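You operate a simulated robot arm through the tools that you are given. There is no shell and no other tool.

You are at the controls of a simulated robot arm. One attempt, no reset.

TASK
Set the blue magazine for the red board and stand it in slot 3.
Fine: a board from the board stand; wall at its printed size and clamped; latch bar down again; the other boards, the dial and the grey magazine stay as they are.
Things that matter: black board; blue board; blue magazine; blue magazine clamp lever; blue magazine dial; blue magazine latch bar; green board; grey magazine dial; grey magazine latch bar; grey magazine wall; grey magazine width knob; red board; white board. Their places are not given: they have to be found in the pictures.

The check looks at the end state, three seconds after you hand in, the way a careful person would. Anything else that was tipped, shoved, dropped, spilled or broken makes it a failure.

THE ROBOT
A 6-joint arm with a two-finger parallel gripper, fixed in place. Base frame: the origin is at the foot of the arm, x ahead of it, y to its left, z up; the work surface is at about z = 76. Units: cm, rad, N and s.
With the tool pointing down near the work surface it reaches from about 24 to 64 cm from the base axis. Its first joint turns from -1.152 to 1.152 rad. Payload 2.7 kg.
Tool frame: the origin (TCP) lies between the finger pads and is the grasp point; the fingertips stand 2.3 cm ahead of it; z points along the fingers, y is the line along which they close. The gripper opens to 9.4 cm. The fingers are 3.8 cm wide and 1 cm thick; the gripper's body (5.4 by 9.6 cm) begins 3.9 cm behind the TCP.
Orientation is that of the tool frame in the base frame, as a unit quaternion [x, y, z, w]. With the fingers straight down and closing along the base's y, the tool's x points along the base's -x, its y along +y and its z along -z.

THE INTERFACE
- The arm moves only by the tool nudge_tool. Its argument "rows" is a list of rows, each a list of 3 entries, a list of its own where there are three numbers: the shift along the base's x, y, z in cm, then the turn, a rotation vector about the base's x, y, z in rad, then the finger opening in cm, from 0 to 9.4. In form: [[[tx, ty, tz], [wx, wy, wz], grip], ...]. A call has 1 to 20 rows; each row is the pose to reach, as a shift and turn from the pose commanded when the call began. Each row takes 0.2 s and may step no farther than 5 cm and 0.15 rad from the row before; otherwise, or with a gripper value out of range, the whole call is refused. Where a pose cannot be reached the arm comes as near as it can. A force on the tool above 50 N (or 10 N above the force at the start of the call, whichever is more), or a blocked arm, ends the call early, and 0.2 s more pass. Each finger travels about 4.5 cm/s and halts on what it meets, pressing with about 37 N; the grip force reading is that of the motor and also rises with nothing between the fingers. The clock runs only during rows and for 0.2 s after the last one: add rows that repeat a pose to give the fingers time. It gives the time, the measured TCP pose, the force on the tool (base axes), the opening and the grip force at its end, in the units of the frame above (readings bear some noise), with the torque about the TCP (base axes, N m) and any sound that the robot's microphone picked up.
- Cameras (640 x 400 px; columns grow to the right, rows downward): "scene" is fixed at [6.45, -42.84, 140.97]; the picture's right is [0.80, -0.60, 0.00], its down [-0.32, -0.42, -0.85] and it looks along [0.51, 0.68, -0.53] (base axes); focal length 330 px, centre (320, 200). "wrist" rides on the gripper at [8.7, 1.6, -7.5] in the tool frame; the picture's right is [-0.18, 0.98, 0.00], its down [-0.58, -0.11, -0.81] and it looks along [-0.79, -0.15, 0.59] (tool axes); focal length 243 px, centre (320, 200).
- camera(camera): a new picture of that camera. It takes no simulated time.
- locate(camera, pixels): for up to 12 pixels [column, row] of the newest picture of that camera ("zoom" is the newest enlarged one), the place [x, y, z] in the base frame of the surface seen there, good to about 0.3 cm, but the place of the scene camera against the robot may be out by one fixed shift of up to 1.2 cm in any direction. It takes no simulated time.
- zoom(camera, box): a new picture of the part [left, top, right, bottom] of that camera's present view, enlarged. It takes no simulated time.
- job_done(): hands the job in; it is judged then, once.

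Leave the gripper open and the arm clear of the work at the hand-in unless told otherwise.

The tools are called after "Request:" as name(argument=value, ...) on one line, values as JSON. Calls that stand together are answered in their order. nudge_tool: Moves the arm, as the interface text tells. Its arguments: {"type":"object","properties":{"rows":{"type":"array","items":{"type":"array"}}},"required":["rows"]} The other tools are called the same way: camera (camera) takes a picture; locate (camera, pixels) gives the place of the surface under pixels of a picture; zoom (camera, box) takes an enlarged picture of a part of a camera's view; job_done () hands the job in.

At the start:

```text
time: 0.0
position: [39.61, 1.24, 123.06]
orientation: [-0.001, 1.0, 0.0, 0.001]
wrist_force: [0.7, 0.5, 0.6]
ft_torque: [0.04, 0.0, 0.01]
finger_gap: 9.4
gripper_force: 0.0
```

scene: 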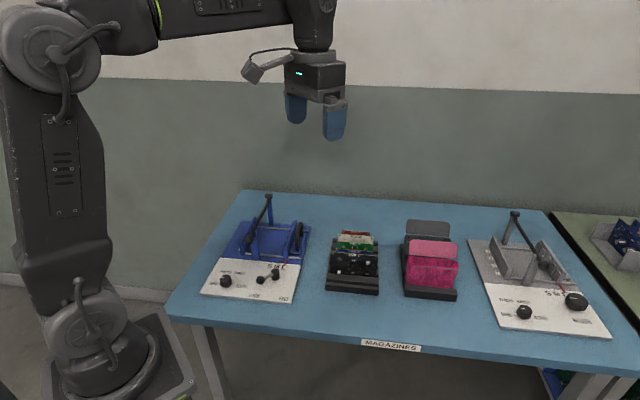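
wrist: 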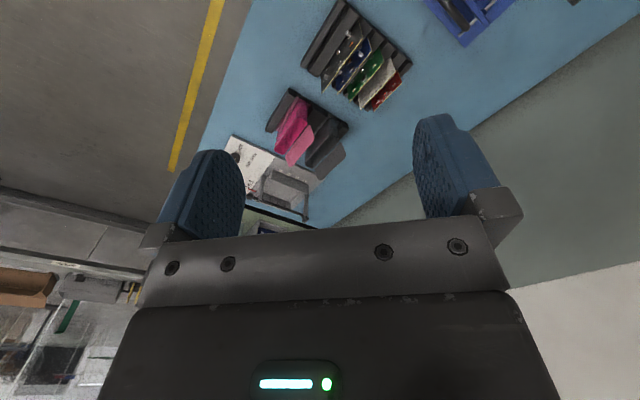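

I see the blue magazine at the left of the table (about px 255,260), the board stand (352,260), a pink item stand (430,265), and the grey magazine (530,270). I'll zoom in on each to read the details.

Request:
zoom(camera="scene", box=[190, 180, 320, 310])

Request:
zoom(camera="scene", box=[310, 215, 400, 305])

Request:
zoom(camera="scene", box=[460, 200, 620, 340])

Request:
zoom(camera="scene", box=[390, 210, 480, 310])

```text
3.08 times, centred on (255, 245) of scene
```

zoom: 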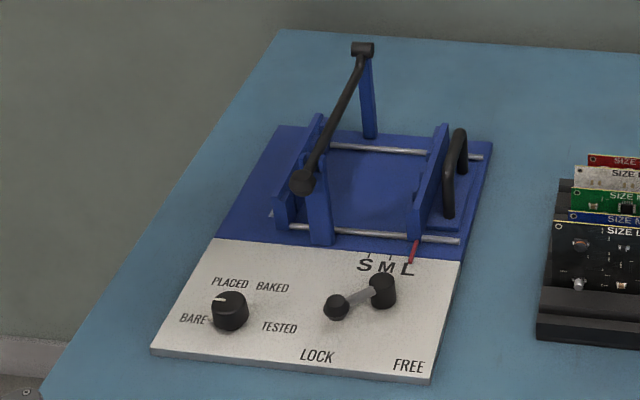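

```text
4.44 times, centred on (355, 260) of scene
```

zoom: 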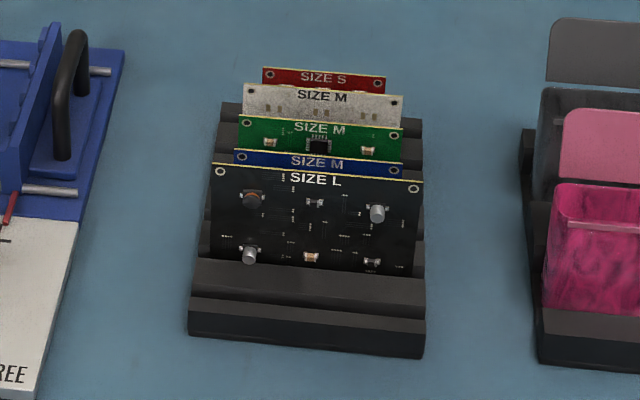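

```text
2.86 times, centred on (540, 270) of scene
```

zoom: 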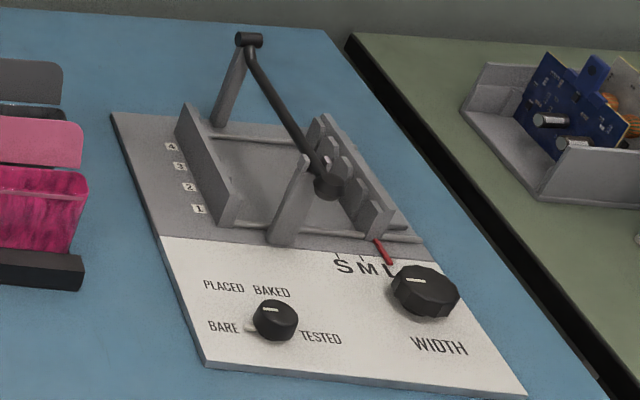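

```text
4.00 times, centred on (435, 260) of scene
```

zoom: 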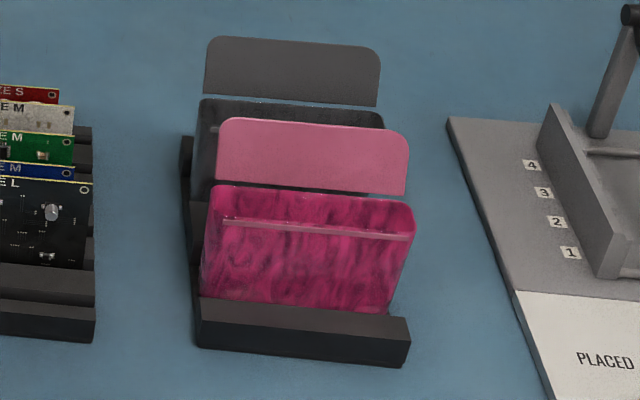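

Blue magazine: wall pointer at L, clamp lever appears to point to LOCK, latch bar down from the rear post to the near-left. Red board is SIZE S, at the back of the stand. Now I locate key points in the scene picture for a rough map.

Request:
zoom(camera="scene", box=[190, 180, 320, 310])

Request:
locate(camera="zoom", pixels=[[362, 46], [303, 182], [320, 200], [458, 132], [447, 212], [382, 285], [335, 305], [231, 300], [430, 382], [152, 350], [280, 130], [490, 142]])

Request:
locate(camera="scene", pixels=[[342, 233], [371, 234], [336, 270], [371, 272], [327, 288], [378, 292], [300, 190], [515, 214], [540, 252], [574, 300], [524, 312], [430, 225]])

```text
3.08 times, centred on (255, 245) of scene
```

zoom: 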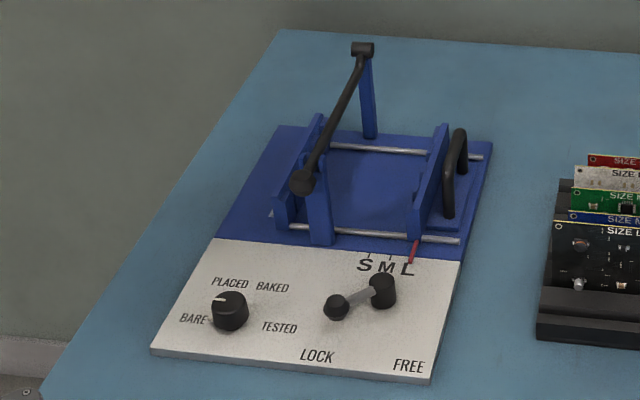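

```text
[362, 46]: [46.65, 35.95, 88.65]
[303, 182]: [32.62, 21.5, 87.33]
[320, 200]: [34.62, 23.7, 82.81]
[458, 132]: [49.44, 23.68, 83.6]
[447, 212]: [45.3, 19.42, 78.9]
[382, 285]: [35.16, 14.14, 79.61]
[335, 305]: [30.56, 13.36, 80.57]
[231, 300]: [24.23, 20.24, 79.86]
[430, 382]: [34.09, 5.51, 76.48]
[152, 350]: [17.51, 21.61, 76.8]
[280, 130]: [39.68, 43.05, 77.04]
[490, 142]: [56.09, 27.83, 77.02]
```

```text
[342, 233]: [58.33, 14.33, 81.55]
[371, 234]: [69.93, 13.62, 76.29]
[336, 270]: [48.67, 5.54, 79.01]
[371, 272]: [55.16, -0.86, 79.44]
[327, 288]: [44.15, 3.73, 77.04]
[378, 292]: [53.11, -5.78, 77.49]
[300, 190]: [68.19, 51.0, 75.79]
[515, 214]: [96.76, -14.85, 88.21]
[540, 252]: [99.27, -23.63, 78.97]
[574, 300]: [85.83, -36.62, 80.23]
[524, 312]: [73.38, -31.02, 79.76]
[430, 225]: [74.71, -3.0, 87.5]
```

Map so far: the magazine is yawed about 45° (near-left corner ~(17.5,21.6), far-right ~(56,28)). The latch bar runs from the rear post pivot (~(46.7,36,88.7)) to its knob (~(32.6,21.5,87.3)). I'll move the arm to get a wrist view over the magazine from the front.

Request:
nudge_tool(rows=[[[-2, 2.5, -2], [0, 0, 0.13], 9.4], [[-4, 5, -4], [0, 0, 0.26], 9.4], [[-6, 7.5, -6], [0, 0, 0.39], 9.4], [[-8, 10, -8], [0, 0, 0.52], 9.4], [[-10, 12.5, -9], [0, 0, 0.65], 9.4], [[-11.6, 14.8, -9], [0, 0, 0.785], 9.4], [[-11.6, 14.8, -9], [0, 0, 0.785], 9.4]])

Request:
camera(camera="wrist")

Request:
camera(camera="scene")

```text
time: 1.6
position: [28.25, 16.2, 114.12]
orientation: [-0.385, 0.923, 0.001, 0.001]
wrist_force: [-0.4, -0.3, 0.3]
ft_torque: [0.01, -0.01, 0.02]
finger_gap: 9.4
gripper_force: 0.1
```

```text
taken
```

wrist: 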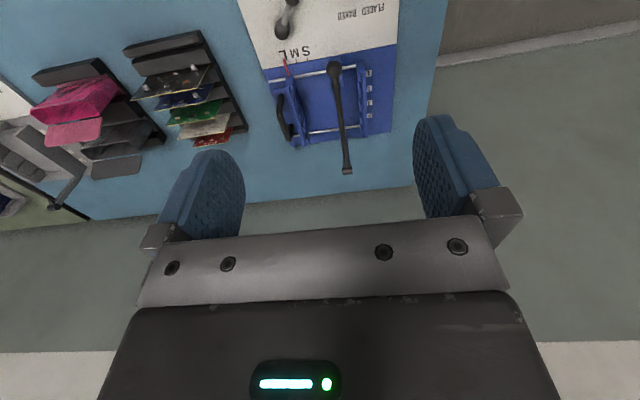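

```text
taken
```

scene: 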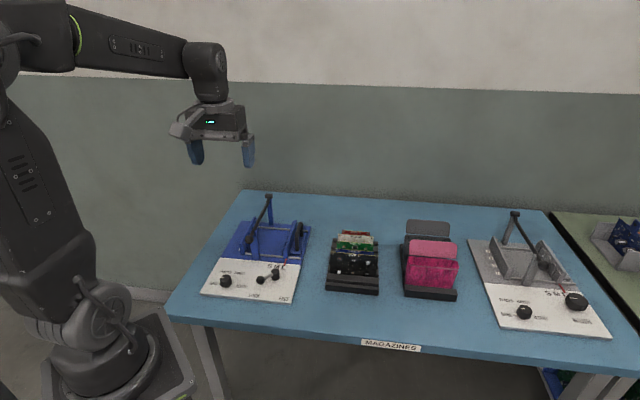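

The magazine shows upside down in the wrist view around (330,80). I'll zoom there and locate points.

Request:
zoom(camera="wrist", box=[240, 0, 440, 190])

Request:
zoom(camera="wrist", box=[110, 20, 260, 160])

```text
2.11 times, centred on (340, 95) of wrist
```

zoom: 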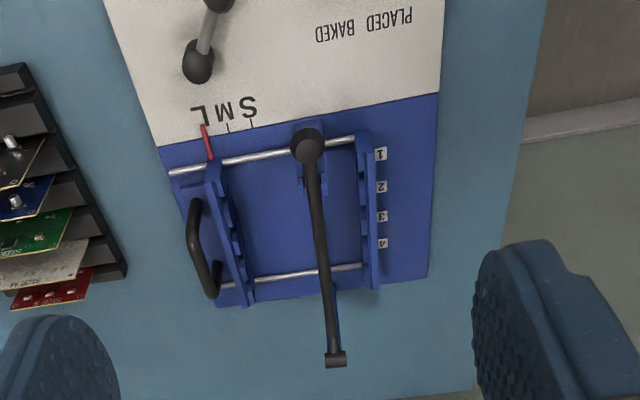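

```text
2.86 times, centred on (185, 90) of wrist
```

zoom: 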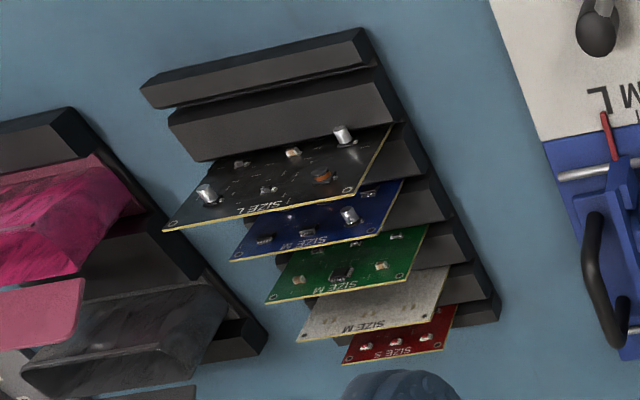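

Slots are numbered 1 (front) to 4 (rear). Now I measure positions with the wrist camera for accuracy. First the magazine.

Request:
zoom(camera="wrist", box=[240, 0, 440, 190])

Request:
locate(camera="zoom", pixels=[[308, 145], [316, 200], [336, 360], [382, 155], [381, 187], [382, 216], [382, 243], [362, 135], [373, 288], [196, 203], [213, 292], [193, 240]])

Request:
locate(camera="zoom", pixels=[[209, 128], [228, 128], [250, 124], [218, 5], [197, 68], [228, 195], [235, 220], [242, 250], [214, 165], [250, 300], [158, 147], [428, 278]])

```text
2.11 times, centred on (340, 95) of wrist
```

zoom: 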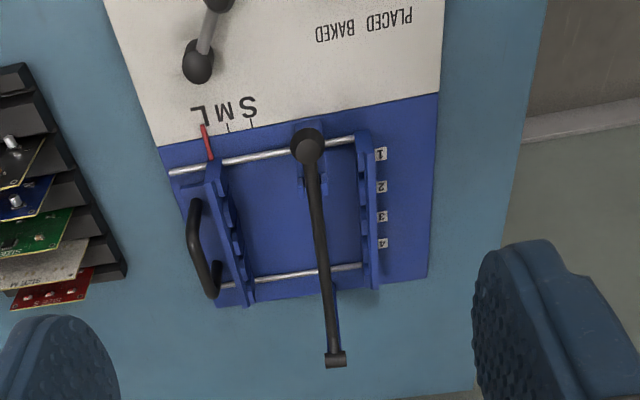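

```text
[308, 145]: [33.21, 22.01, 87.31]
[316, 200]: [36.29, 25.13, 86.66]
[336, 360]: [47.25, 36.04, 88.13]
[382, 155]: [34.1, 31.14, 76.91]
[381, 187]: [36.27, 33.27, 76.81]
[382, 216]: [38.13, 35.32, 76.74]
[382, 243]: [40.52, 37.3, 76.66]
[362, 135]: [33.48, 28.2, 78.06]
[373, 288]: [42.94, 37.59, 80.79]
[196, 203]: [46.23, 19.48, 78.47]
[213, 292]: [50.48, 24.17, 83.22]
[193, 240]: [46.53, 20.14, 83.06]
```

```text
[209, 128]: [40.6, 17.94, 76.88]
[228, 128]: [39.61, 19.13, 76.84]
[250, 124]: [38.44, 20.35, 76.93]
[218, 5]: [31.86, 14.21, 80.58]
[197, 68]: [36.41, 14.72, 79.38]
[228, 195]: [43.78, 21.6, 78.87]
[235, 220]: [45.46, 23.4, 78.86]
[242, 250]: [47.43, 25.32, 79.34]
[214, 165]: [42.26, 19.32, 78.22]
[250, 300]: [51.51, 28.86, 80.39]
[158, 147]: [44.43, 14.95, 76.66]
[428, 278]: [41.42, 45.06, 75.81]
```

Slot pitch is about 3 cm; slot 3 label at ~(38.1,35.3). Now the board stand: I'll zoom the wrist view on it and locate board corners.

Request:
zoom(camera="wrist", box=[140, 40, 250, 150])

Request:
locate(camera="zoom", pixels=[[275, 322], [442, 300]])

```text
3.64 times, centred on (195, 95) of wrist
```

zoom: 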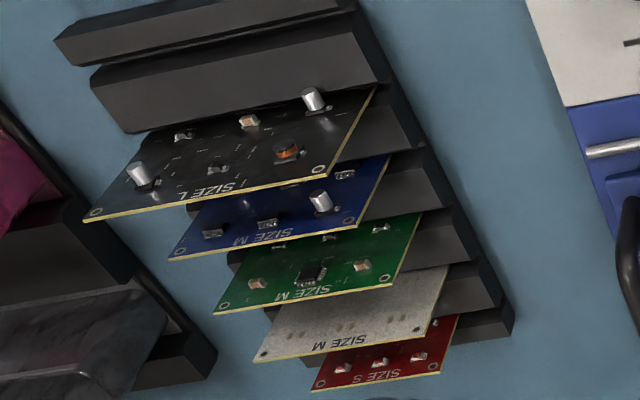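

```text
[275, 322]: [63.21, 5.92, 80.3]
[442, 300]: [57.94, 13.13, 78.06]
```

Request:
locate(camera="zoom", pixels=[[316, 384], [440, 367], [455, 322], [258, 356], [423, 333], [217, 308], [391, 282], [173, 256], [357, 223], [88, 216], [328, 180], [378, 375]])

Request:
locate(camera="zoom", pixels=[[500, 320], [480, 265], [455, 210], [425, 155], [390, 90], [510, 330], [60, 45], [350, 15], [495, 295]])

```text
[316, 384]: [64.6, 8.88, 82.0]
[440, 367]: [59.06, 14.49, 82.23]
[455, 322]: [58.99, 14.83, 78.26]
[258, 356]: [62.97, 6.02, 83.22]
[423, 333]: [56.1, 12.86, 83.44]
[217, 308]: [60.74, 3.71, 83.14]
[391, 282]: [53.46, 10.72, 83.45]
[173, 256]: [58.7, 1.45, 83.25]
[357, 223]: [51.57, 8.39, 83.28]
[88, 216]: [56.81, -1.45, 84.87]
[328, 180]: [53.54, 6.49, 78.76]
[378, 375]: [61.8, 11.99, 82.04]
```

```text
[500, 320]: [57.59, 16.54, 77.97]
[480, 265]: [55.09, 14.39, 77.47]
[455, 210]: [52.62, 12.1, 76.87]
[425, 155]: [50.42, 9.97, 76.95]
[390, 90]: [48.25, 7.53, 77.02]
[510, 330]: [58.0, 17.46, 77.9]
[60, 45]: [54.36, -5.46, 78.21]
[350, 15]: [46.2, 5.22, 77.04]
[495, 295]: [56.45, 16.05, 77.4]
```

Red board: top corners ~(64.6,8.9,82.0) and (59.1,14.5,82.2), width ~8 cm, 3.2 cm behind the white one. Next, a close look at the latch bar's knob and the pivot.

Request:
zoom(camera="scene", box=[235, 185, 290, 260])

Request:
zoom(camera="wrist", box=[300, 50, 380, 180])

Request:
zoom(camera="scene", box=[235, 255, 300, 310])

```text
5.33 times, centred on (262, 222) of scene
```

zoom: 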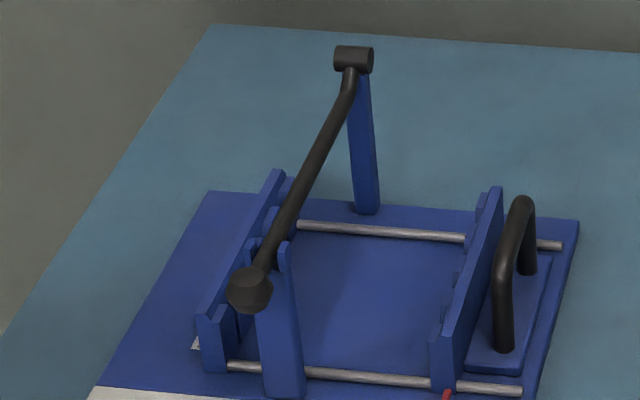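

```text
3.08 times, centred on (340, 115) of wrist
```

zoom: 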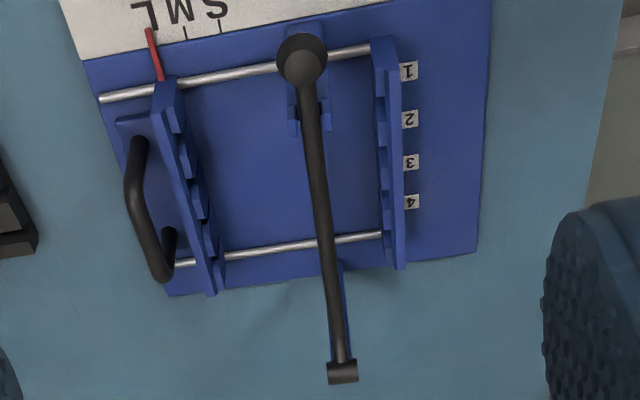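

```text
7.27 times, centred on (268, 282) of scene
```

zoom: 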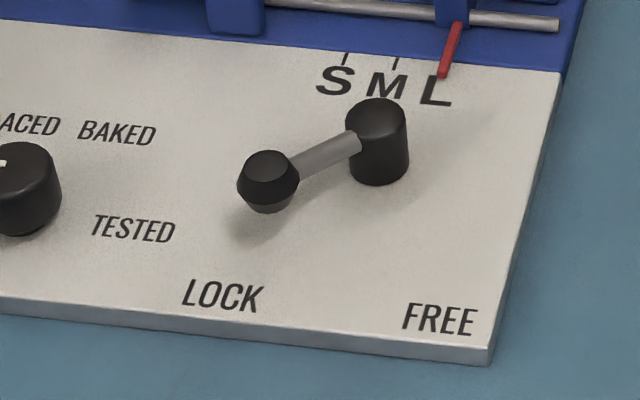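

The ball knob is at the bar's end in front of a forked catch post. I'll locate several points on the ball, the bar and the pivot (wrist zoom).

Request:
zoom(camera="wrist", box=[300, 50, 380, 180])

Request:
locate(camera="zoom", pixels=[[302, 62], [285, 62], [320, 62], [302, 45], [303, 78], [308, 110], [318, 180], [330, 270], [340, 350], [343, 372], [332, 372], [354, 372]])

Request:
locate(camera="zoom", pixels=[[409, 72], [409, 120], [409, 163], [411, 202], [385, 45], [397, 262], [375, 45], [387, 262], [180, 85], [170, 100], [212, 285], [222, 285]])

```text
3.08 times, centred on (340, 115) of wrist
```

zoom: 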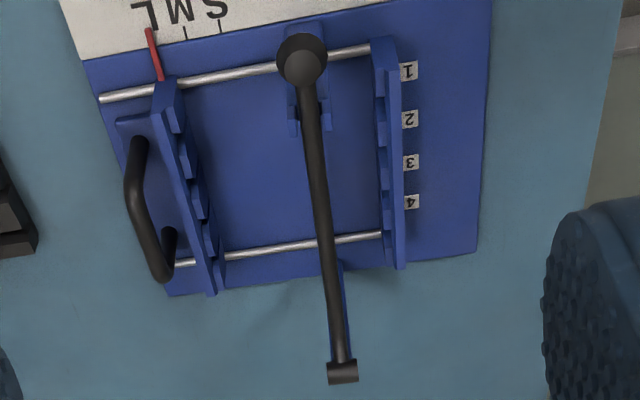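

```text
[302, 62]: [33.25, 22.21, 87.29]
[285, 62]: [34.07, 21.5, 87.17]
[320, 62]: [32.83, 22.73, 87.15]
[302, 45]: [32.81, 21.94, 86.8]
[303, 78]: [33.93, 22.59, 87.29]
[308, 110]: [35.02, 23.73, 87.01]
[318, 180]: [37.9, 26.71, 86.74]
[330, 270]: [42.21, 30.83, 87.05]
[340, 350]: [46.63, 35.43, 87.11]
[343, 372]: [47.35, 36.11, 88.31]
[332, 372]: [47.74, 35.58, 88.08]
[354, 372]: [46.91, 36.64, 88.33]
```

```text
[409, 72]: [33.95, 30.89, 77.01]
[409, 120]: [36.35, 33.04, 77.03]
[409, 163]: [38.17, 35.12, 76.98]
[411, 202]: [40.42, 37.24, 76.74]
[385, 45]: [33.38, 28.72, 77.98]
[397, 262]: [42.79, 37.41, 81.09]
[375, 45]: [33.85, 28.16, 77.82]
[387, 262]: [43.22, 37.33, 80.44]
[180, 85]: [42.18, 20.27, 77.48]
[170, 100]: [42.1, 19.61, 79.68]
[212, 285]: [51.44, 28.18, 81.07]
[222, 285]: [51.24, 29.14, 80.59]
```

Ball centre is about (33.5,22.5,86.4), radius ~1; pivot about (47.6,36.4,87.6). I'll check where the fork prongs sit relative to the ball, and the lever/knob points.

Request:
locate(camera="zoom", pixels=[[294, 118], [328, 108], [326, 122], [296, 128], [315, 30], [290, 25], [324, 95], [293, 100]])

Request:
zoom(camera="scene", box=[235, 225, 275, 265])

```text
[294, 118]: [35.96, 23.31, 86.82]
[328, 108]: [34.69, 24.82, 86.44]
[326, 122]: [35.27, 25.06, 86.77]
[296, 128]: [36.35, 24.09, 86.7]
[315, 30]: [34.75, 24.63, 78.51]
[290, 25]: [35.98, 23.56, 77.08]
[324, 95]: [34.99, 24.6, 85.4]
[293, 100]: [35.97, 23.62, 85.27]
```

```text
10.00 times, centred on (255, 245) of scene
```

zoom: 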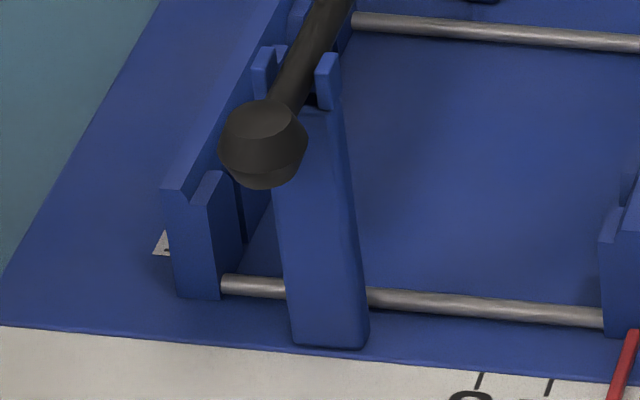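

Prong outer width ~2 cm, front face at ~2 cm behind the ball centre. I'll approach above the ball with fingers open 5 cm (closing across the bar), stopping at z≈93 to check the pose.

Request:
nudge_tool(rows=[[[1, 1.2, -4], [0, 0, 0], 5], [[2, 2.4, -8], [0, 0, 0], 5], [[3, 3.6, -12], [0, 0, 0], 5], [[4, 4.8, -16], [0, 0, 0], 5], [[5.14, 6.06, -19], [0, 0, 0], 5], [[5.14, 6.06, -21], [0, 0, 0], 5], [[5.14, 6.06, -21], [0, 0, 0], 5], [[5.14, 6.06, -21], [0, 0, 0], 5]])

Request:
camera(camera="wrist")

Request:
zoom(camera="scene", box=[200, 160, 330, 290])

```text
time: 3.4
position: [33.19, 22.11, 92.87]
orientation: [-0.383, 0.924, 0.001, 0.001]
wrist_force: [-0.1, 0.6, 0.7]
ft_torque: [-0.02, -0.02, -0.02]
finger_gap: 5.02
gripper_force: 0.2
```

```text
taken
```

wrist: 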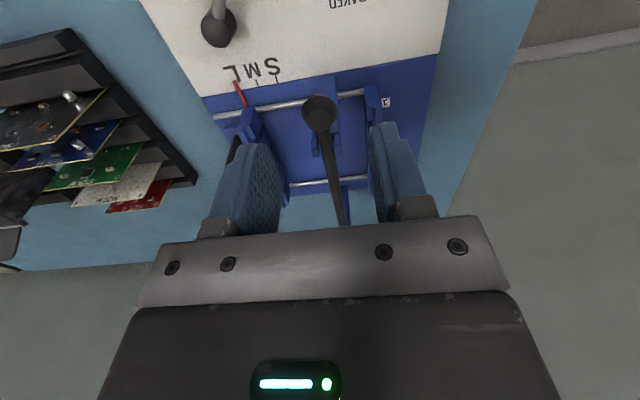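

```text
3.08 times, centred on (265, 225) of scene
```

zoom: 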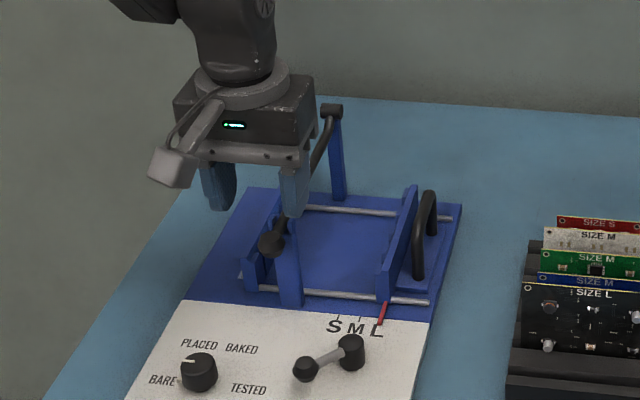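

Pose reads (33.19,22.11,92.87). The ball shows at wrist px (319,113). I'll locate it again from closer to refine.

Request:
zoom(camera="wrist", box=[270, 60, 370, 160])

Request:
locate(camera="wrist", pixels=[[319, 113], [306, 113], [333, 113], [319, 100], [320, 126], [327, 150], [335, 180], [342, 210], [311, 140], [333, 140], [318, 95]])

```text
4.00 times, centred on (320, 110) of wrist
```

zoom: 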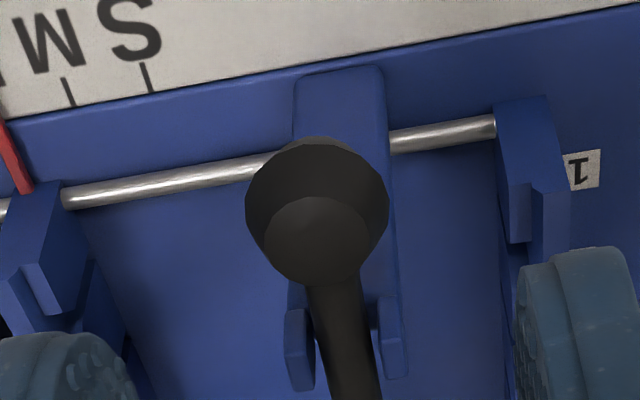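

```text
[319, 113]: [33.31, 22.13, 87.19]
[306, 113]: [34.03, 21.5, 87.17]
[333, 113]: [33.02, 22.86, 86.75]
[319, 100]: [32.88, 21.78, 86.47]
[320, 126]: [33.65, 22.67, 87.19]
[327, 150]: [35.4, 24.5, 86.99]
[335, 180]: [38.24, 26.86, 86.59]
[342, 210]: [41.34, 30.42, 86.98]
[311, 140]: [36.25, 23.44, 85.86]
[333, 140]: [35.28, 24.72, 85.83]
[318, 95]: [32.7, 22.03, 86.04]
```

Ball centre refined to ~(33.6,22.4,86.3). I descend 6.1 cm (TCP slightly to the front of the ball so the fingers clear the fork), then close on the ball.

Request:
nudge_tool(rows=[[[0.05, -0.05, -3], [0, 0, 0], 5], [[0.05, -0.05, -5], [0, 0, 0], 5], [[0.05, -0.05, -6.1], [0, 0, 0], 5], [[0.05, -0.05, -6.1], [0, 0, 0], 3], [[0.05, -0.05, -6.1], [0, 0, 0], 1.2], [[0.05, -0.05, -6.1], [0, 0, 0], 1.2], [[0.05, -0.05, -6.1], [0, 0, 0], 1.2], [[0.05, -0.05, -6.1], [0, 0, 0], 1.2]])

Request:
zoom(camera="scene", box=[210, 190, 310, 290])

Request:
camera(camera="wrist")

```text
time: 5.2
position: [33.24, 21.93, 86.8]
orientation: [-0.384, 0.924, 0.0, 0.0]
wrist_force: [23.0, -22.6, -2.2]
ft_torque: [-0.4, 0.12, -0.15]
finger_gap: 2.32
gripper_force: 45.2
```

```text
4.00 times, centred on (260, 240) of scene
```

zoom: 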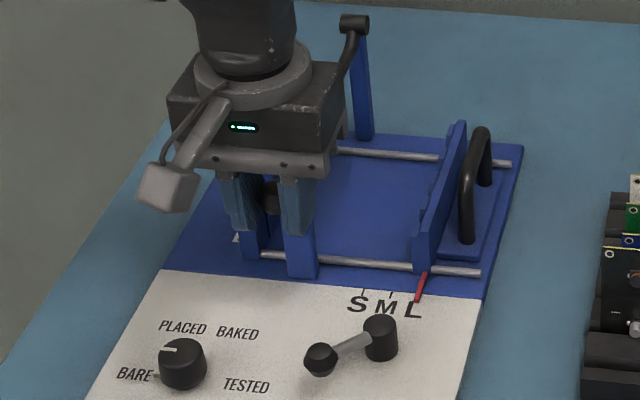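

```text
taken
```

wrist: 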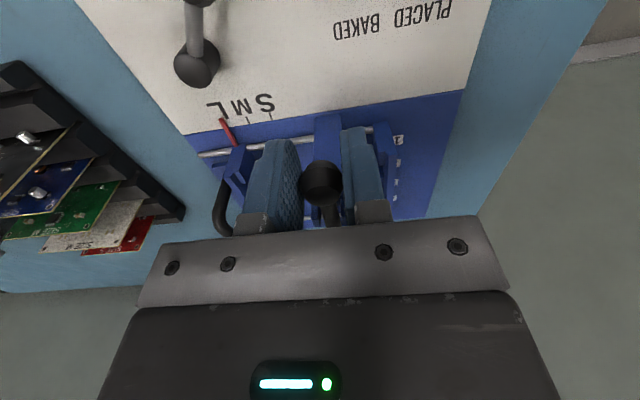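

The gap stopped at 2.32 with ~32 N sideways toward +u: the ball sits slightly off centre toward +u. I'll shift the TCP a little that way to centre the grip.

Request:
nudge_tool(rows=[[[0.08, -0.08, 0], [0, 0, 0], 1.2], [[0.15, -0.15, 0], [0, 0, 0], 1.2], [[0.15, -0.15, 0], [0, 0, 0], 1.2], [[0.15, -0.15, 0], [0, 0, 0], 1.2]])

```text
time: 6.2
position: [33.32, 22.01, 86.77]
orientation: [-0.384, 0.923, 0.001, 0.0]
wrist_force: [1.5, -5.0, 0.0]
ft_torque: [0.02, 0.01, -0.1]
finger_gap: 2.28
gripper_force: 45.1
```

Now centred (gap 2.28, small side force): the ball is held. I lift along the arc about the pivot, first ~0.3 rad, and check the forces.

Request:
nudge_tool(rows=[[[-0.01, -0.01, 1.0], [0, 0, 0], 1.2], [[-0.02, -0.02, 1.98], [0, 0, 0], 1.2], [[0.03, 0.03, 2.97], [0, 0, 0], 1.2], [[0.1, 0.1, 3.96], [0, 0, 0], 1.2], [[0.21, 0.21, 4.94], [0, 0, 0], 1.2], [[0.35, 0.35, 5.91], [0, 0, 0], 1.2]])

Request:
zoom(camera="scene", box=[200, 160, 330, 290])

```text
time: 7.6
position: [33.67, 22.43, 92.89]
orientation: [-0.383, 0.924, 0.001, 0.001]
wrist_force: [-8.6, -0.6, -4.4]
ft_torque: [-0.9, 0.96, 0.03]
finger_gap: 2.31
gripper_force: 45.4
```

```text
3.08 times, centred on (265, 225) of scene
```

zoom: 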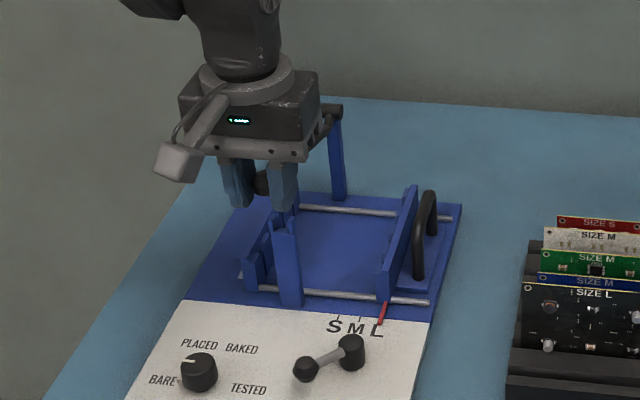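

The bar is lifting with low force. I continue along the arc to ~1.0 rad.

Request:
nudge_tool(rows=[[[0.39, 0.39, 1.9], [0, 0, 0], 1.2], [[0.92, 0.92, 3.74], [0, 0, 0], 1.2], [[1.57, 1.57, 5.5], [0, 0, 0], 1.2], [[2.35, 2.34, 7.16], [0, 0, 0], 1.2], [[3.24, 3.23, 8.69], [0, 0, 0], 1.2], [[4.23, 4.22, 10.1], [0, 0, 0], 1.2], [[5.31, 5.3, 11.36], [0, 0, 0], 1.2]])

Request:
zoom(camera="scene", box=[200, 100, 360, 260])

```text
time: 9.2
position: [38.92, 27.76, 104.4]
orientation: [-0.383, 0.924, 0.0, 0.0]
wrist_force: [-10.2, 1.8, -2.6]
ft_torque: [-0.9, 1.01, 0.01]
finger_gap: 2.3
gripper_force: 44.7
```

```text
2.50 times, centred on (280, 180) of scene
```

zoom: 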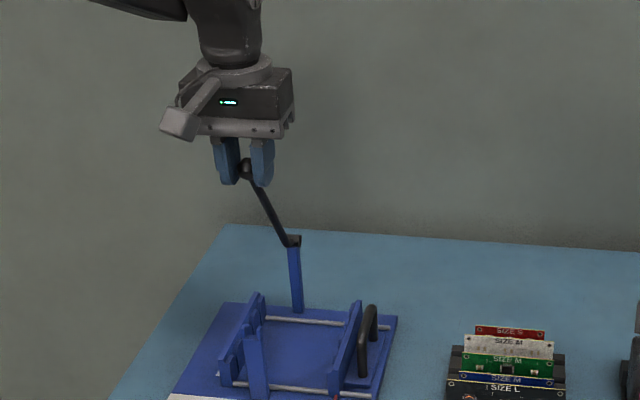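

Low force still. I continue to ~1.5 rad.

Request:
nudge_tool(rows=[[[1.17, 1.17, 1.1], [0, 0, 0], 1.2], [[2.41, 2.41, 2.03], [0, 0, 0], 1.2], [[3.71, 3.7, 2.78], [0, 0, 0], 1.2], [[5.06, 5.04, 3.34], [0, 0, 0], 1.2], [[6.44, 6.42, 3.7], [0, 0, 0], 1.2]])

Request:
zoom(camera="scene", box=[200, 100, 360, 260])

```text
time: 10.4
position: [45.51, 34.13, 107.97]
orientation: [-0.384, 0.923, 0.001, 0.002]
wrist_force: [-19.4, 8.0, 9.5]
ft_torque: [-0.78, 0.94, 0.05]
finger_gap: 2.3
gripper_force: 45.4
```

```text
2.50 times, centred on (280, 180) of scene
```

zoom: 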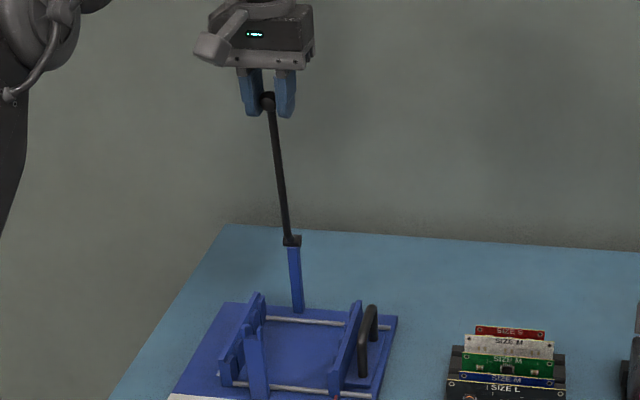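

A sideways force of ~19 N toward -u appears, so the bar's plane is a touch more to -u. I correct by ~0.15 cm that way and continue past vertical to ~1.7 rad.

Request:
nudge_tool(rows=[[[0.55, 0.82, 0.15], [0, 0, 0], 1.2], [[1.25, 1.52, 0.3], [0, 0, 0], 1.2], [[1.95, 2.22, 0.32], [0, 0, 0], 1.2], [[2.65, 2.92, 0.3], [0, 0, 0], 1.2]])

Request:
zoom(camera="scene", box=[200, 100, 360, 260])

```text
time: 11.4
position: [48.23, 36.91, 108.08]
orientation: [-0.384, 0.923, 0.001, 0.001]
wrist_force: [-8.2, -0.1, 1.6]
ft_torque: [-0.82, 0.86, -0.03]
finger_gap: 2.32
gripper_force: 45.0
```

```text
2.50 times, centred on (280, 180) of scene
```

zoom: 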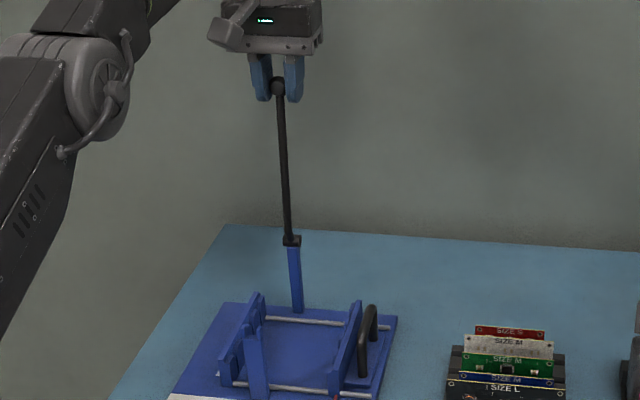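

Bar is just past vertical with little force. I push on a bit further to find where it rests or stops.

Request:
nudge_tool(rows=[[[0.7, 0.7, -0.05], [0, 0, 0], 1.2], [[1.4, 1.4, -0.17], [0, 0, 0], 1.2], [[1.4, 1.4, -0.17], [0, 0, 0], 1.2]])

Request:
zoom(camera="scene", box=[200, 100, 360, 260])

```text
time: 12.2
position: [48.64, 37.37, 108.04]
orientation: [-0.383, 0.924, 0.0, 0.006]
wrist_force: [3.5, -6.0, 28.0]
ft_torque: [-0.55, 0.42, -0.03]
finger_gap: 2.31
gripper_force: 45.0
out of reach, approached as far as the arm can: row 1, 2, 3
```

```text
2.50 times, centred on (280, 180) of scene
```

zoom: 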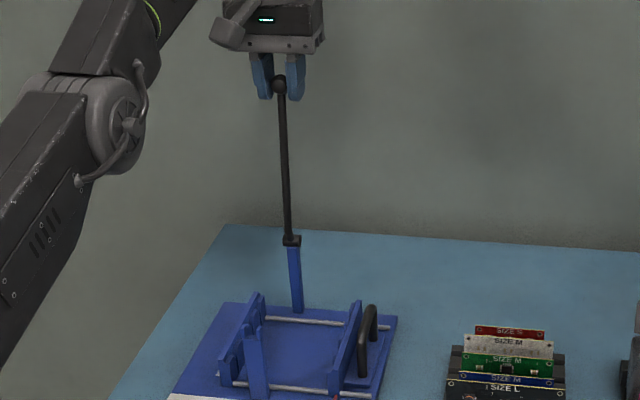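

Straight-down reach ends here (bar ~5° past vertical). I'll tilt the tool slightly (fingers outward along +v) to gain reach and carry the bar a bit further past vertical.

Request:
nudge_tool(rows=[[[0, 0, 0], [0.07, -0.07, 0], 1.2], [[0.0, 0.0, 0], [0.14, -0.14, 0], 1.2], [[0.3, 0.3, 0], [0.21, -0.21, 0], 1.2], [[0.3, 0.3, 0], [0.21, -0.21, 0], 1.2]])

Request:
zoom(camera="scene", box=[200, 100, 360, 260])

```text
time: 13.2
position: [48.96, 37.63, 107.59]
orientation: [-0.379, 0.913, 0.057, 0.138]
wrist_force: [7.2, -13.7, 12.7]
ft_torque: [-0.79, 0.77, 0.04]
finger_gap: 2.27
gripper_force: 45.1
```

```text
2.50 times, centred on (280, 180) of scene
```

zoom: 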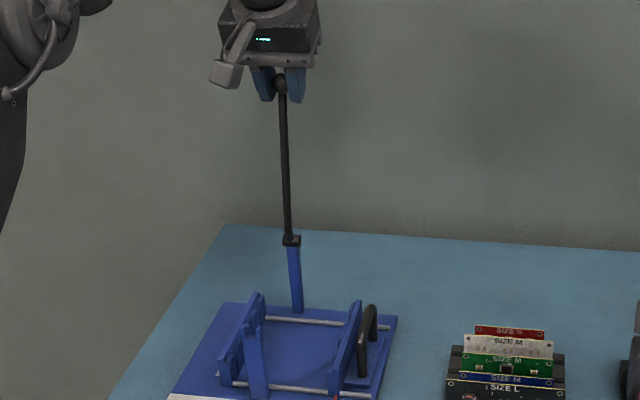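

Reach gained. I move another ~1.4 cm along +v with a bit more tilt, correcting slightly toward +u.

Request:
nudge_tool(rows=[[[0.6, 0.45, 0], [0.07, -0.07, 0], 1.2], [[1.15, 0.95, -0.05], [0.12, -0.12, 0], 1.2], [[1.7, 1.5, -0.15], [0.15, -0.15, 0], 1.2], [[1.7, 1.5, -0.15], [0.15, -0.15, 0], 1.2]])

Request:
zoom(camera="scene", box=[200, 100, 360, 260])

```text
time: 14.2
position: [50.45, 39.15, 107.23]
orientation: [-0.371, 0.894, 0.096, 0.231]
wrist_force: [-2.6, -19.2, 0.1]
ft_torque: [-0.61, 0.65, 0.01]
finger_gap: 2.3
gripper_force: 45.1
```

```text
2.50 times, centred on (280, 180) of scene
```

zoom: 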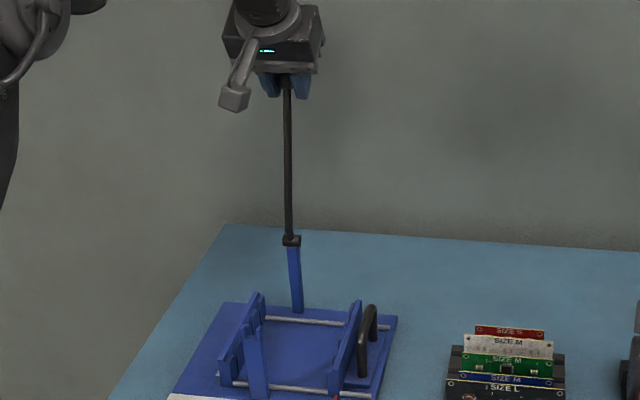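

Bar is ~12° past vertical now with rising resistance (possibly its stop). I relieve the side force and open the fingers to see whether it stays.

Request:
nudge_tool(rows=[[[0.05, -0.1, 0], [0, 0, 0], 1.2], [[0.05, -0.1, 0], [0, 0, 0], 3], [[0.05, -0.1, 0], [0, 0, 0], 5], [[0.05, -0.1, 0], [0, 0, 0], 5], [[0.05, -0.1, 0], [0, 0, 0], 5]])

Request:
zoom(camera="scene", box=[200, 100, 360, 260])

Request:
camera(camera="wrist")

```text
time: 15.4
position: [50.52, 39.16, 107.42]
orientation: [-0.371, 0.894, 0.097, 0.233]
wrist_force: [-0.4, -0.1, -0.4]
ft_torque: [0.0, -0.04, -0.02]
finger_gap: 5.03
gripper_force: 0.1
```

```text
2.50 times, centred on (280, 180) of scene
```

zoom: 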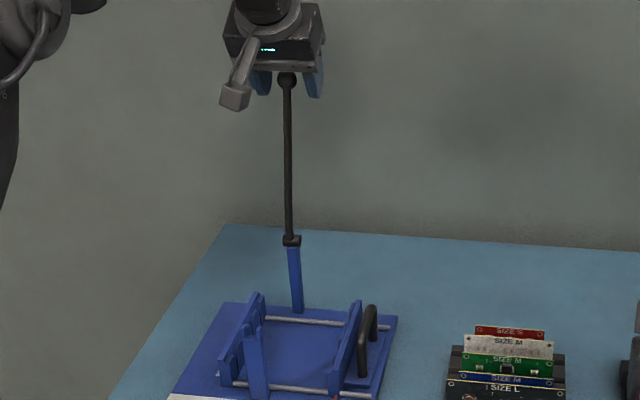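

```text
taken
```

wrist: 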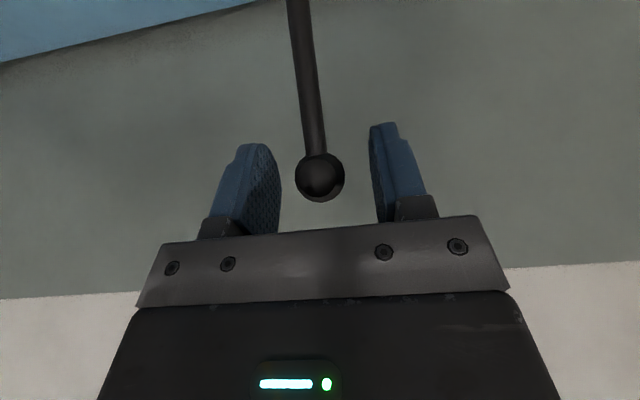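

The bar stays open by itself, leaning back. I note the ball's place, then retreat along the tool axis and straighten the tool.

Request:
locate(camera="wrist", pixels=[[319, 175], [310, 100], [303, 40], [300, 10]])

Request:
nudge_tool(rows=[[[-0.9, -0.9, 2.2], [0, 0, 0], 5], [[-1.8, -1.8, 4.4], [0, 0, 0], 5], [[-3.6, -3.6, 6.4], [0, 0, 0], 5], [[-6, -6, 7.5], [-0.1, 0.1, 0], 5], [[-8.5, -8.5, 7.5], [-0.2, 0.2, 0], 5], [[-11, -11, 7.5], [-0.3, 0.3, 0], 5], [[-13.5, -13.5, 5], [-0.36, 0.36, 0], 5], [[-15.5, -16, 2.5], [-0.36, 0.36, 0], 5], [[-17.5, -18.5, -1], [-0.36, 0.36, 0], 5], [[-17.5, -18.5, -1], [-0.36, 0.36, 0], 5]])

Request:
camera(camera="wrist")

Request:
zoom(camera="scene", box=[160, 100, 360, 300])

```text
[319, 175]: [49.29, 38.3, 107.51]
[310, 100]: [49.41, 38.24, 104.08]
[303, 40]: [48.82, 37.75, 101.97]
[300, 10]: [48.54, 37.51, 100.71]
```

```text
time: 17.6
position: [33.05, 20.84, 106.43]
orientation: [-0.383, 0.924, 0.0, 0.001]
wrist_force: [0.6, 0.8, -0.3]
ft_torque: [0.0, -0.01, 0.02]
finger_gap: 5.0
gripper_force: 0.2
```

```text
taken
```

wrist: 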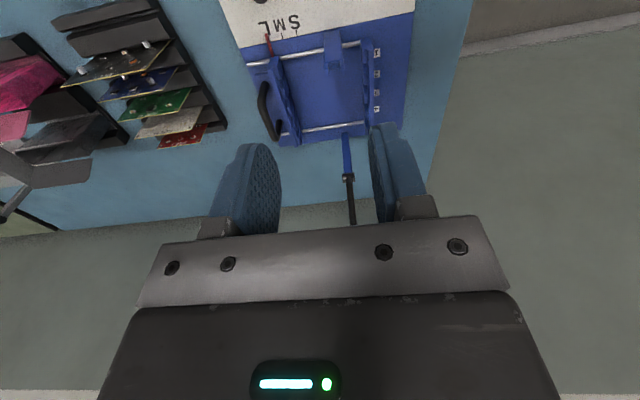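

```text
2.00 times, centred on (260, 200) of scene
```

zoom: 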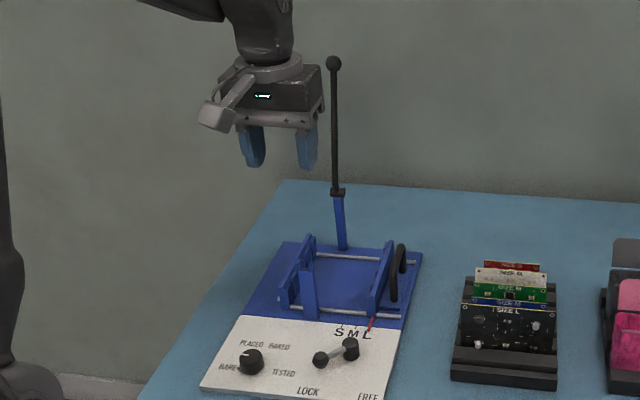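

Bar stays open. Now I zoom in on the emptied magazine to see slots, teeth and pointer.

Request:
zoom(camera="wrist", box=[230, 0, 420, 160])

Request:
zoom(camera="scene", box=[225, 205, 310, 285])

```text
2.50 times, centred on (325, 80) of wrist
```

zoom: 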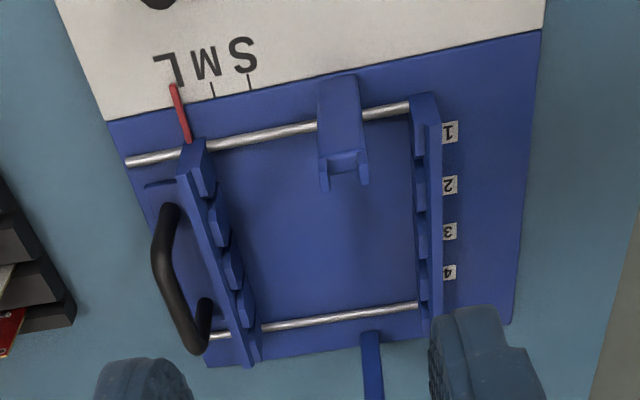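

```text
5.00 times, centred on (268, 245) of scene
```

zoom: 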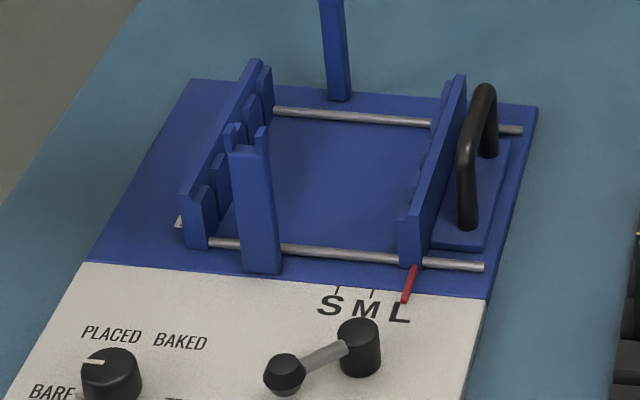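

Walls carry tooth blocks with gaps as slots. Next the clamp lever. I'll locate hub, lever knob, LOCK and FREE labels in a scene zoom, then move for a close wrist view.

Request:
zoom(camera="scene", box=[235, 255, 300, 310])

Request:
locate(camera="zoom", pixels=[[222, 295], [440, 320], [378, 112], [380, 180], [268, 165], [268, 205], [330, 150], [485, 345], [445, 70], [337, 80], [395, 62], [345, 58]])

Request:
nudge_tool(rows=[[[0, -4, -4], [0, 0, 0], 5], [[0, -7, -7], [0, 0, 0], 5], [[-1, -9, -10], [0, 0, 0], 5], [[-1.5, -11, -13], [0, 0, 0], 5], [[-1.5, -11, -13], [0, 0, 0], 5]])

Request:
camera(camera="wrist")

```text
7.27 times, centred on (268, 282) of scene
```

zoom: 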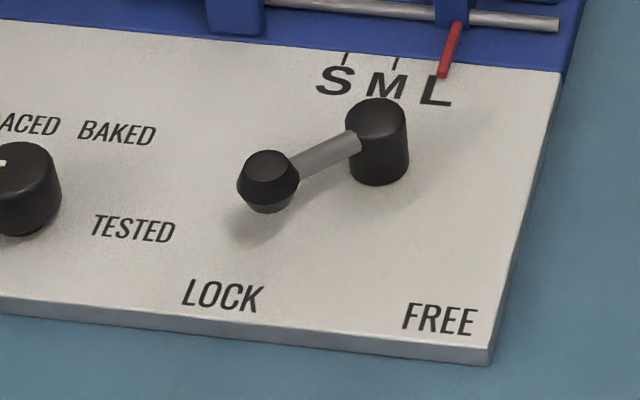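

```text
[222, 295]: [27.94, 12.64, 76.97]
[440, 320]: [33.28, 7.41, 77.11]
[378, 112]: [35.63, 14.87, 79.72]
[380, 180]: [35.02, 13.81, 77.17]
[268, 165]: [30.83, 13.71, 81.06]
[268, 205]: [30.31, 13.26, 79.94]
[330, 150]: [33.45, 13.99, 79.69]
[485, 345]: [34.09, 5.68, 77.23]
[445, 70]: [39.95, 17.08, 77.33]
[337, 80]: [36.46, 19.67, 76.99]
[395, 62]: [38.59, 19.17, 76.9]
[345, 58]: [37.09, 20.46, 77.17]
```

```text
refused: row 1 steps farther than a row can; nothing moved
```

```text
taken
```

wrist: 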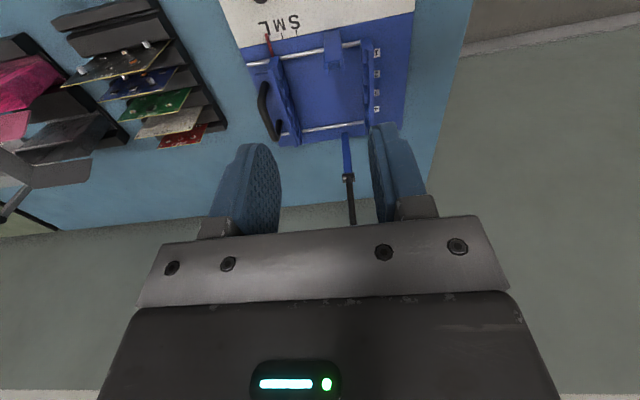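

The first step was 5.7 cm, too long, so it was refused. I resend the same move in smaller steps.

Request:
nudge_tool(rows=[[[0, -3, -3], [0, 0, 0], 5], [[0, -6, -6], [0, 0, 0], 5], [[-1, -8.5, -9], [0, 0, 0], 5], [[-1.5, -11, -12], [0, 0, 0], 5], [[-1.5, -11, -13], [0, 0, 0], 5], [[-1.5, -11, -13], [0, 0, 0], 5]])

Request:
camera(camera="wrist")

```text
time: 19.0
position: [31.38, 9.73, 93.55]
orientation: [-0.384, 0.923, 0.0, 0.001]
wrist_force: [0.0, -0.5, 0.5]
ft_torque: [-0.02, -0.01, 0.0]
finger_gap: 4.99
gripper_force: 0.1
```

```text
taken
```

wrist: 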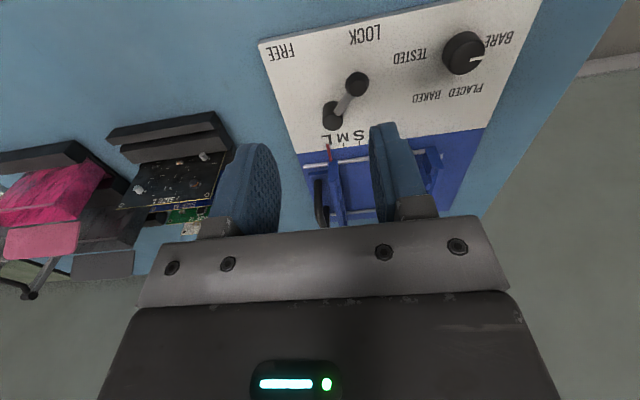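

The panel is well in view. Zooming in on the lever and locating its hub, knob, and the two labels.

Request:
zoom(camera="wrist", box=[255, 20, 405, 150])

Request:
locate(camera="wrist", pixels=[[357, 83], [349, 83], [366, 83], [357, 76], [357, 92], [332, 115], [325, 115], [342, 113], [332, 125], [345, 100], [367, 35], [281, 52]])

```text
3.08 times, centred on (330, 85) of wrist
```

zoom: 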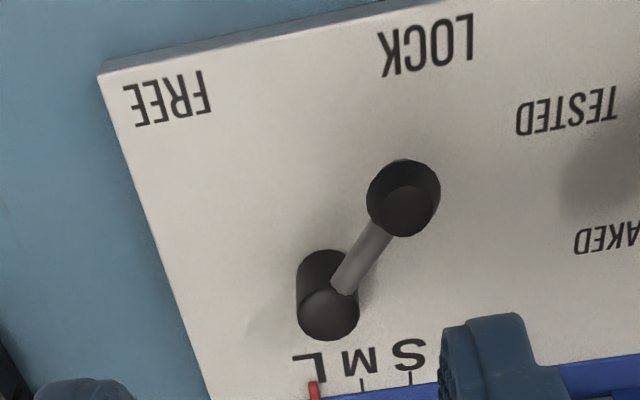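

```text
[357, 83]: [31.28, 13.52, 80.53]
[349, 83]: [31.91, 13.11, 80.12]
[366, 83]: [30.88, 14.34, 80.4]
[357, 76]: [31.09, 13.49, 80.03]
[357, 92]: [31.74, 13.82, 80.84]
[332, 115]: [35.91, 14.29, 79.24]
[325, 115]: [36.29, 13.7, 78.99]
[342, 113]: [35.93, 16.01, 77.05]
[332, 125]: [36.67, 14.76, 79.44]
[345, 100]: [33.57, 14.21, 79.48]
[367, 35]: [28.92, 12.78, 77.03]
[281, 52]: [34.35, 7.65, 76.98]
```

Lever: hub ≈(36.35,15.0), knob ≈(31.5,13.85), z≈80; LOCK lies at 195° and FREE at 255° around the hub, so freeing is a ~60° counter-clockwise turn with a ~5 cm radius. I turn the tool to yaw 15° (fingers closing tangentially) above the knob, at z≈86.

Request:
nudge_tool(rows=[[[0, 1, -1.5], [0, 0, -0.13], 4], [[0.05, 2, -3], [0, 0, -0.26], 4], [[0.1, 3, -4.5], [0, 0, -0.39], 4], [[0.12, 4.12, -6], [0, 0, -0.524], 4], [[0.12, 4.12, -7.5], [0, 0, -0.524], 4], [[0.12, 4.12, -7.5], [0, 0, -0.524], 4]])

Request:
camera(camera="wrist")

Request:
zoom(camera="scene", box=[210, 220, 310, 320])

```text
time: 20.4
position: [31.75, 13.83, 86.01]
orientation: [-0.131, 0.991, 0.0, 0.001]
wrist_force: [0.3, -0.6, 0.3]
ft_torque: [0.01, -0.02, 0.01]
finger_gap: 3.99
gripper_force: 0.0
```

```text
taken
```

wrist: 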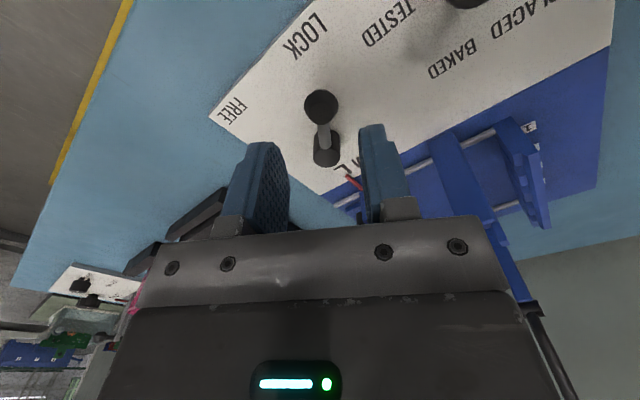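

```text
4.00 times, centred on (260, 270) of scene
```

zoom: 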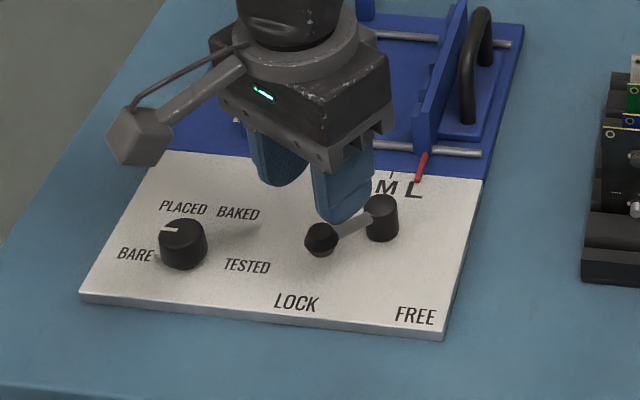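

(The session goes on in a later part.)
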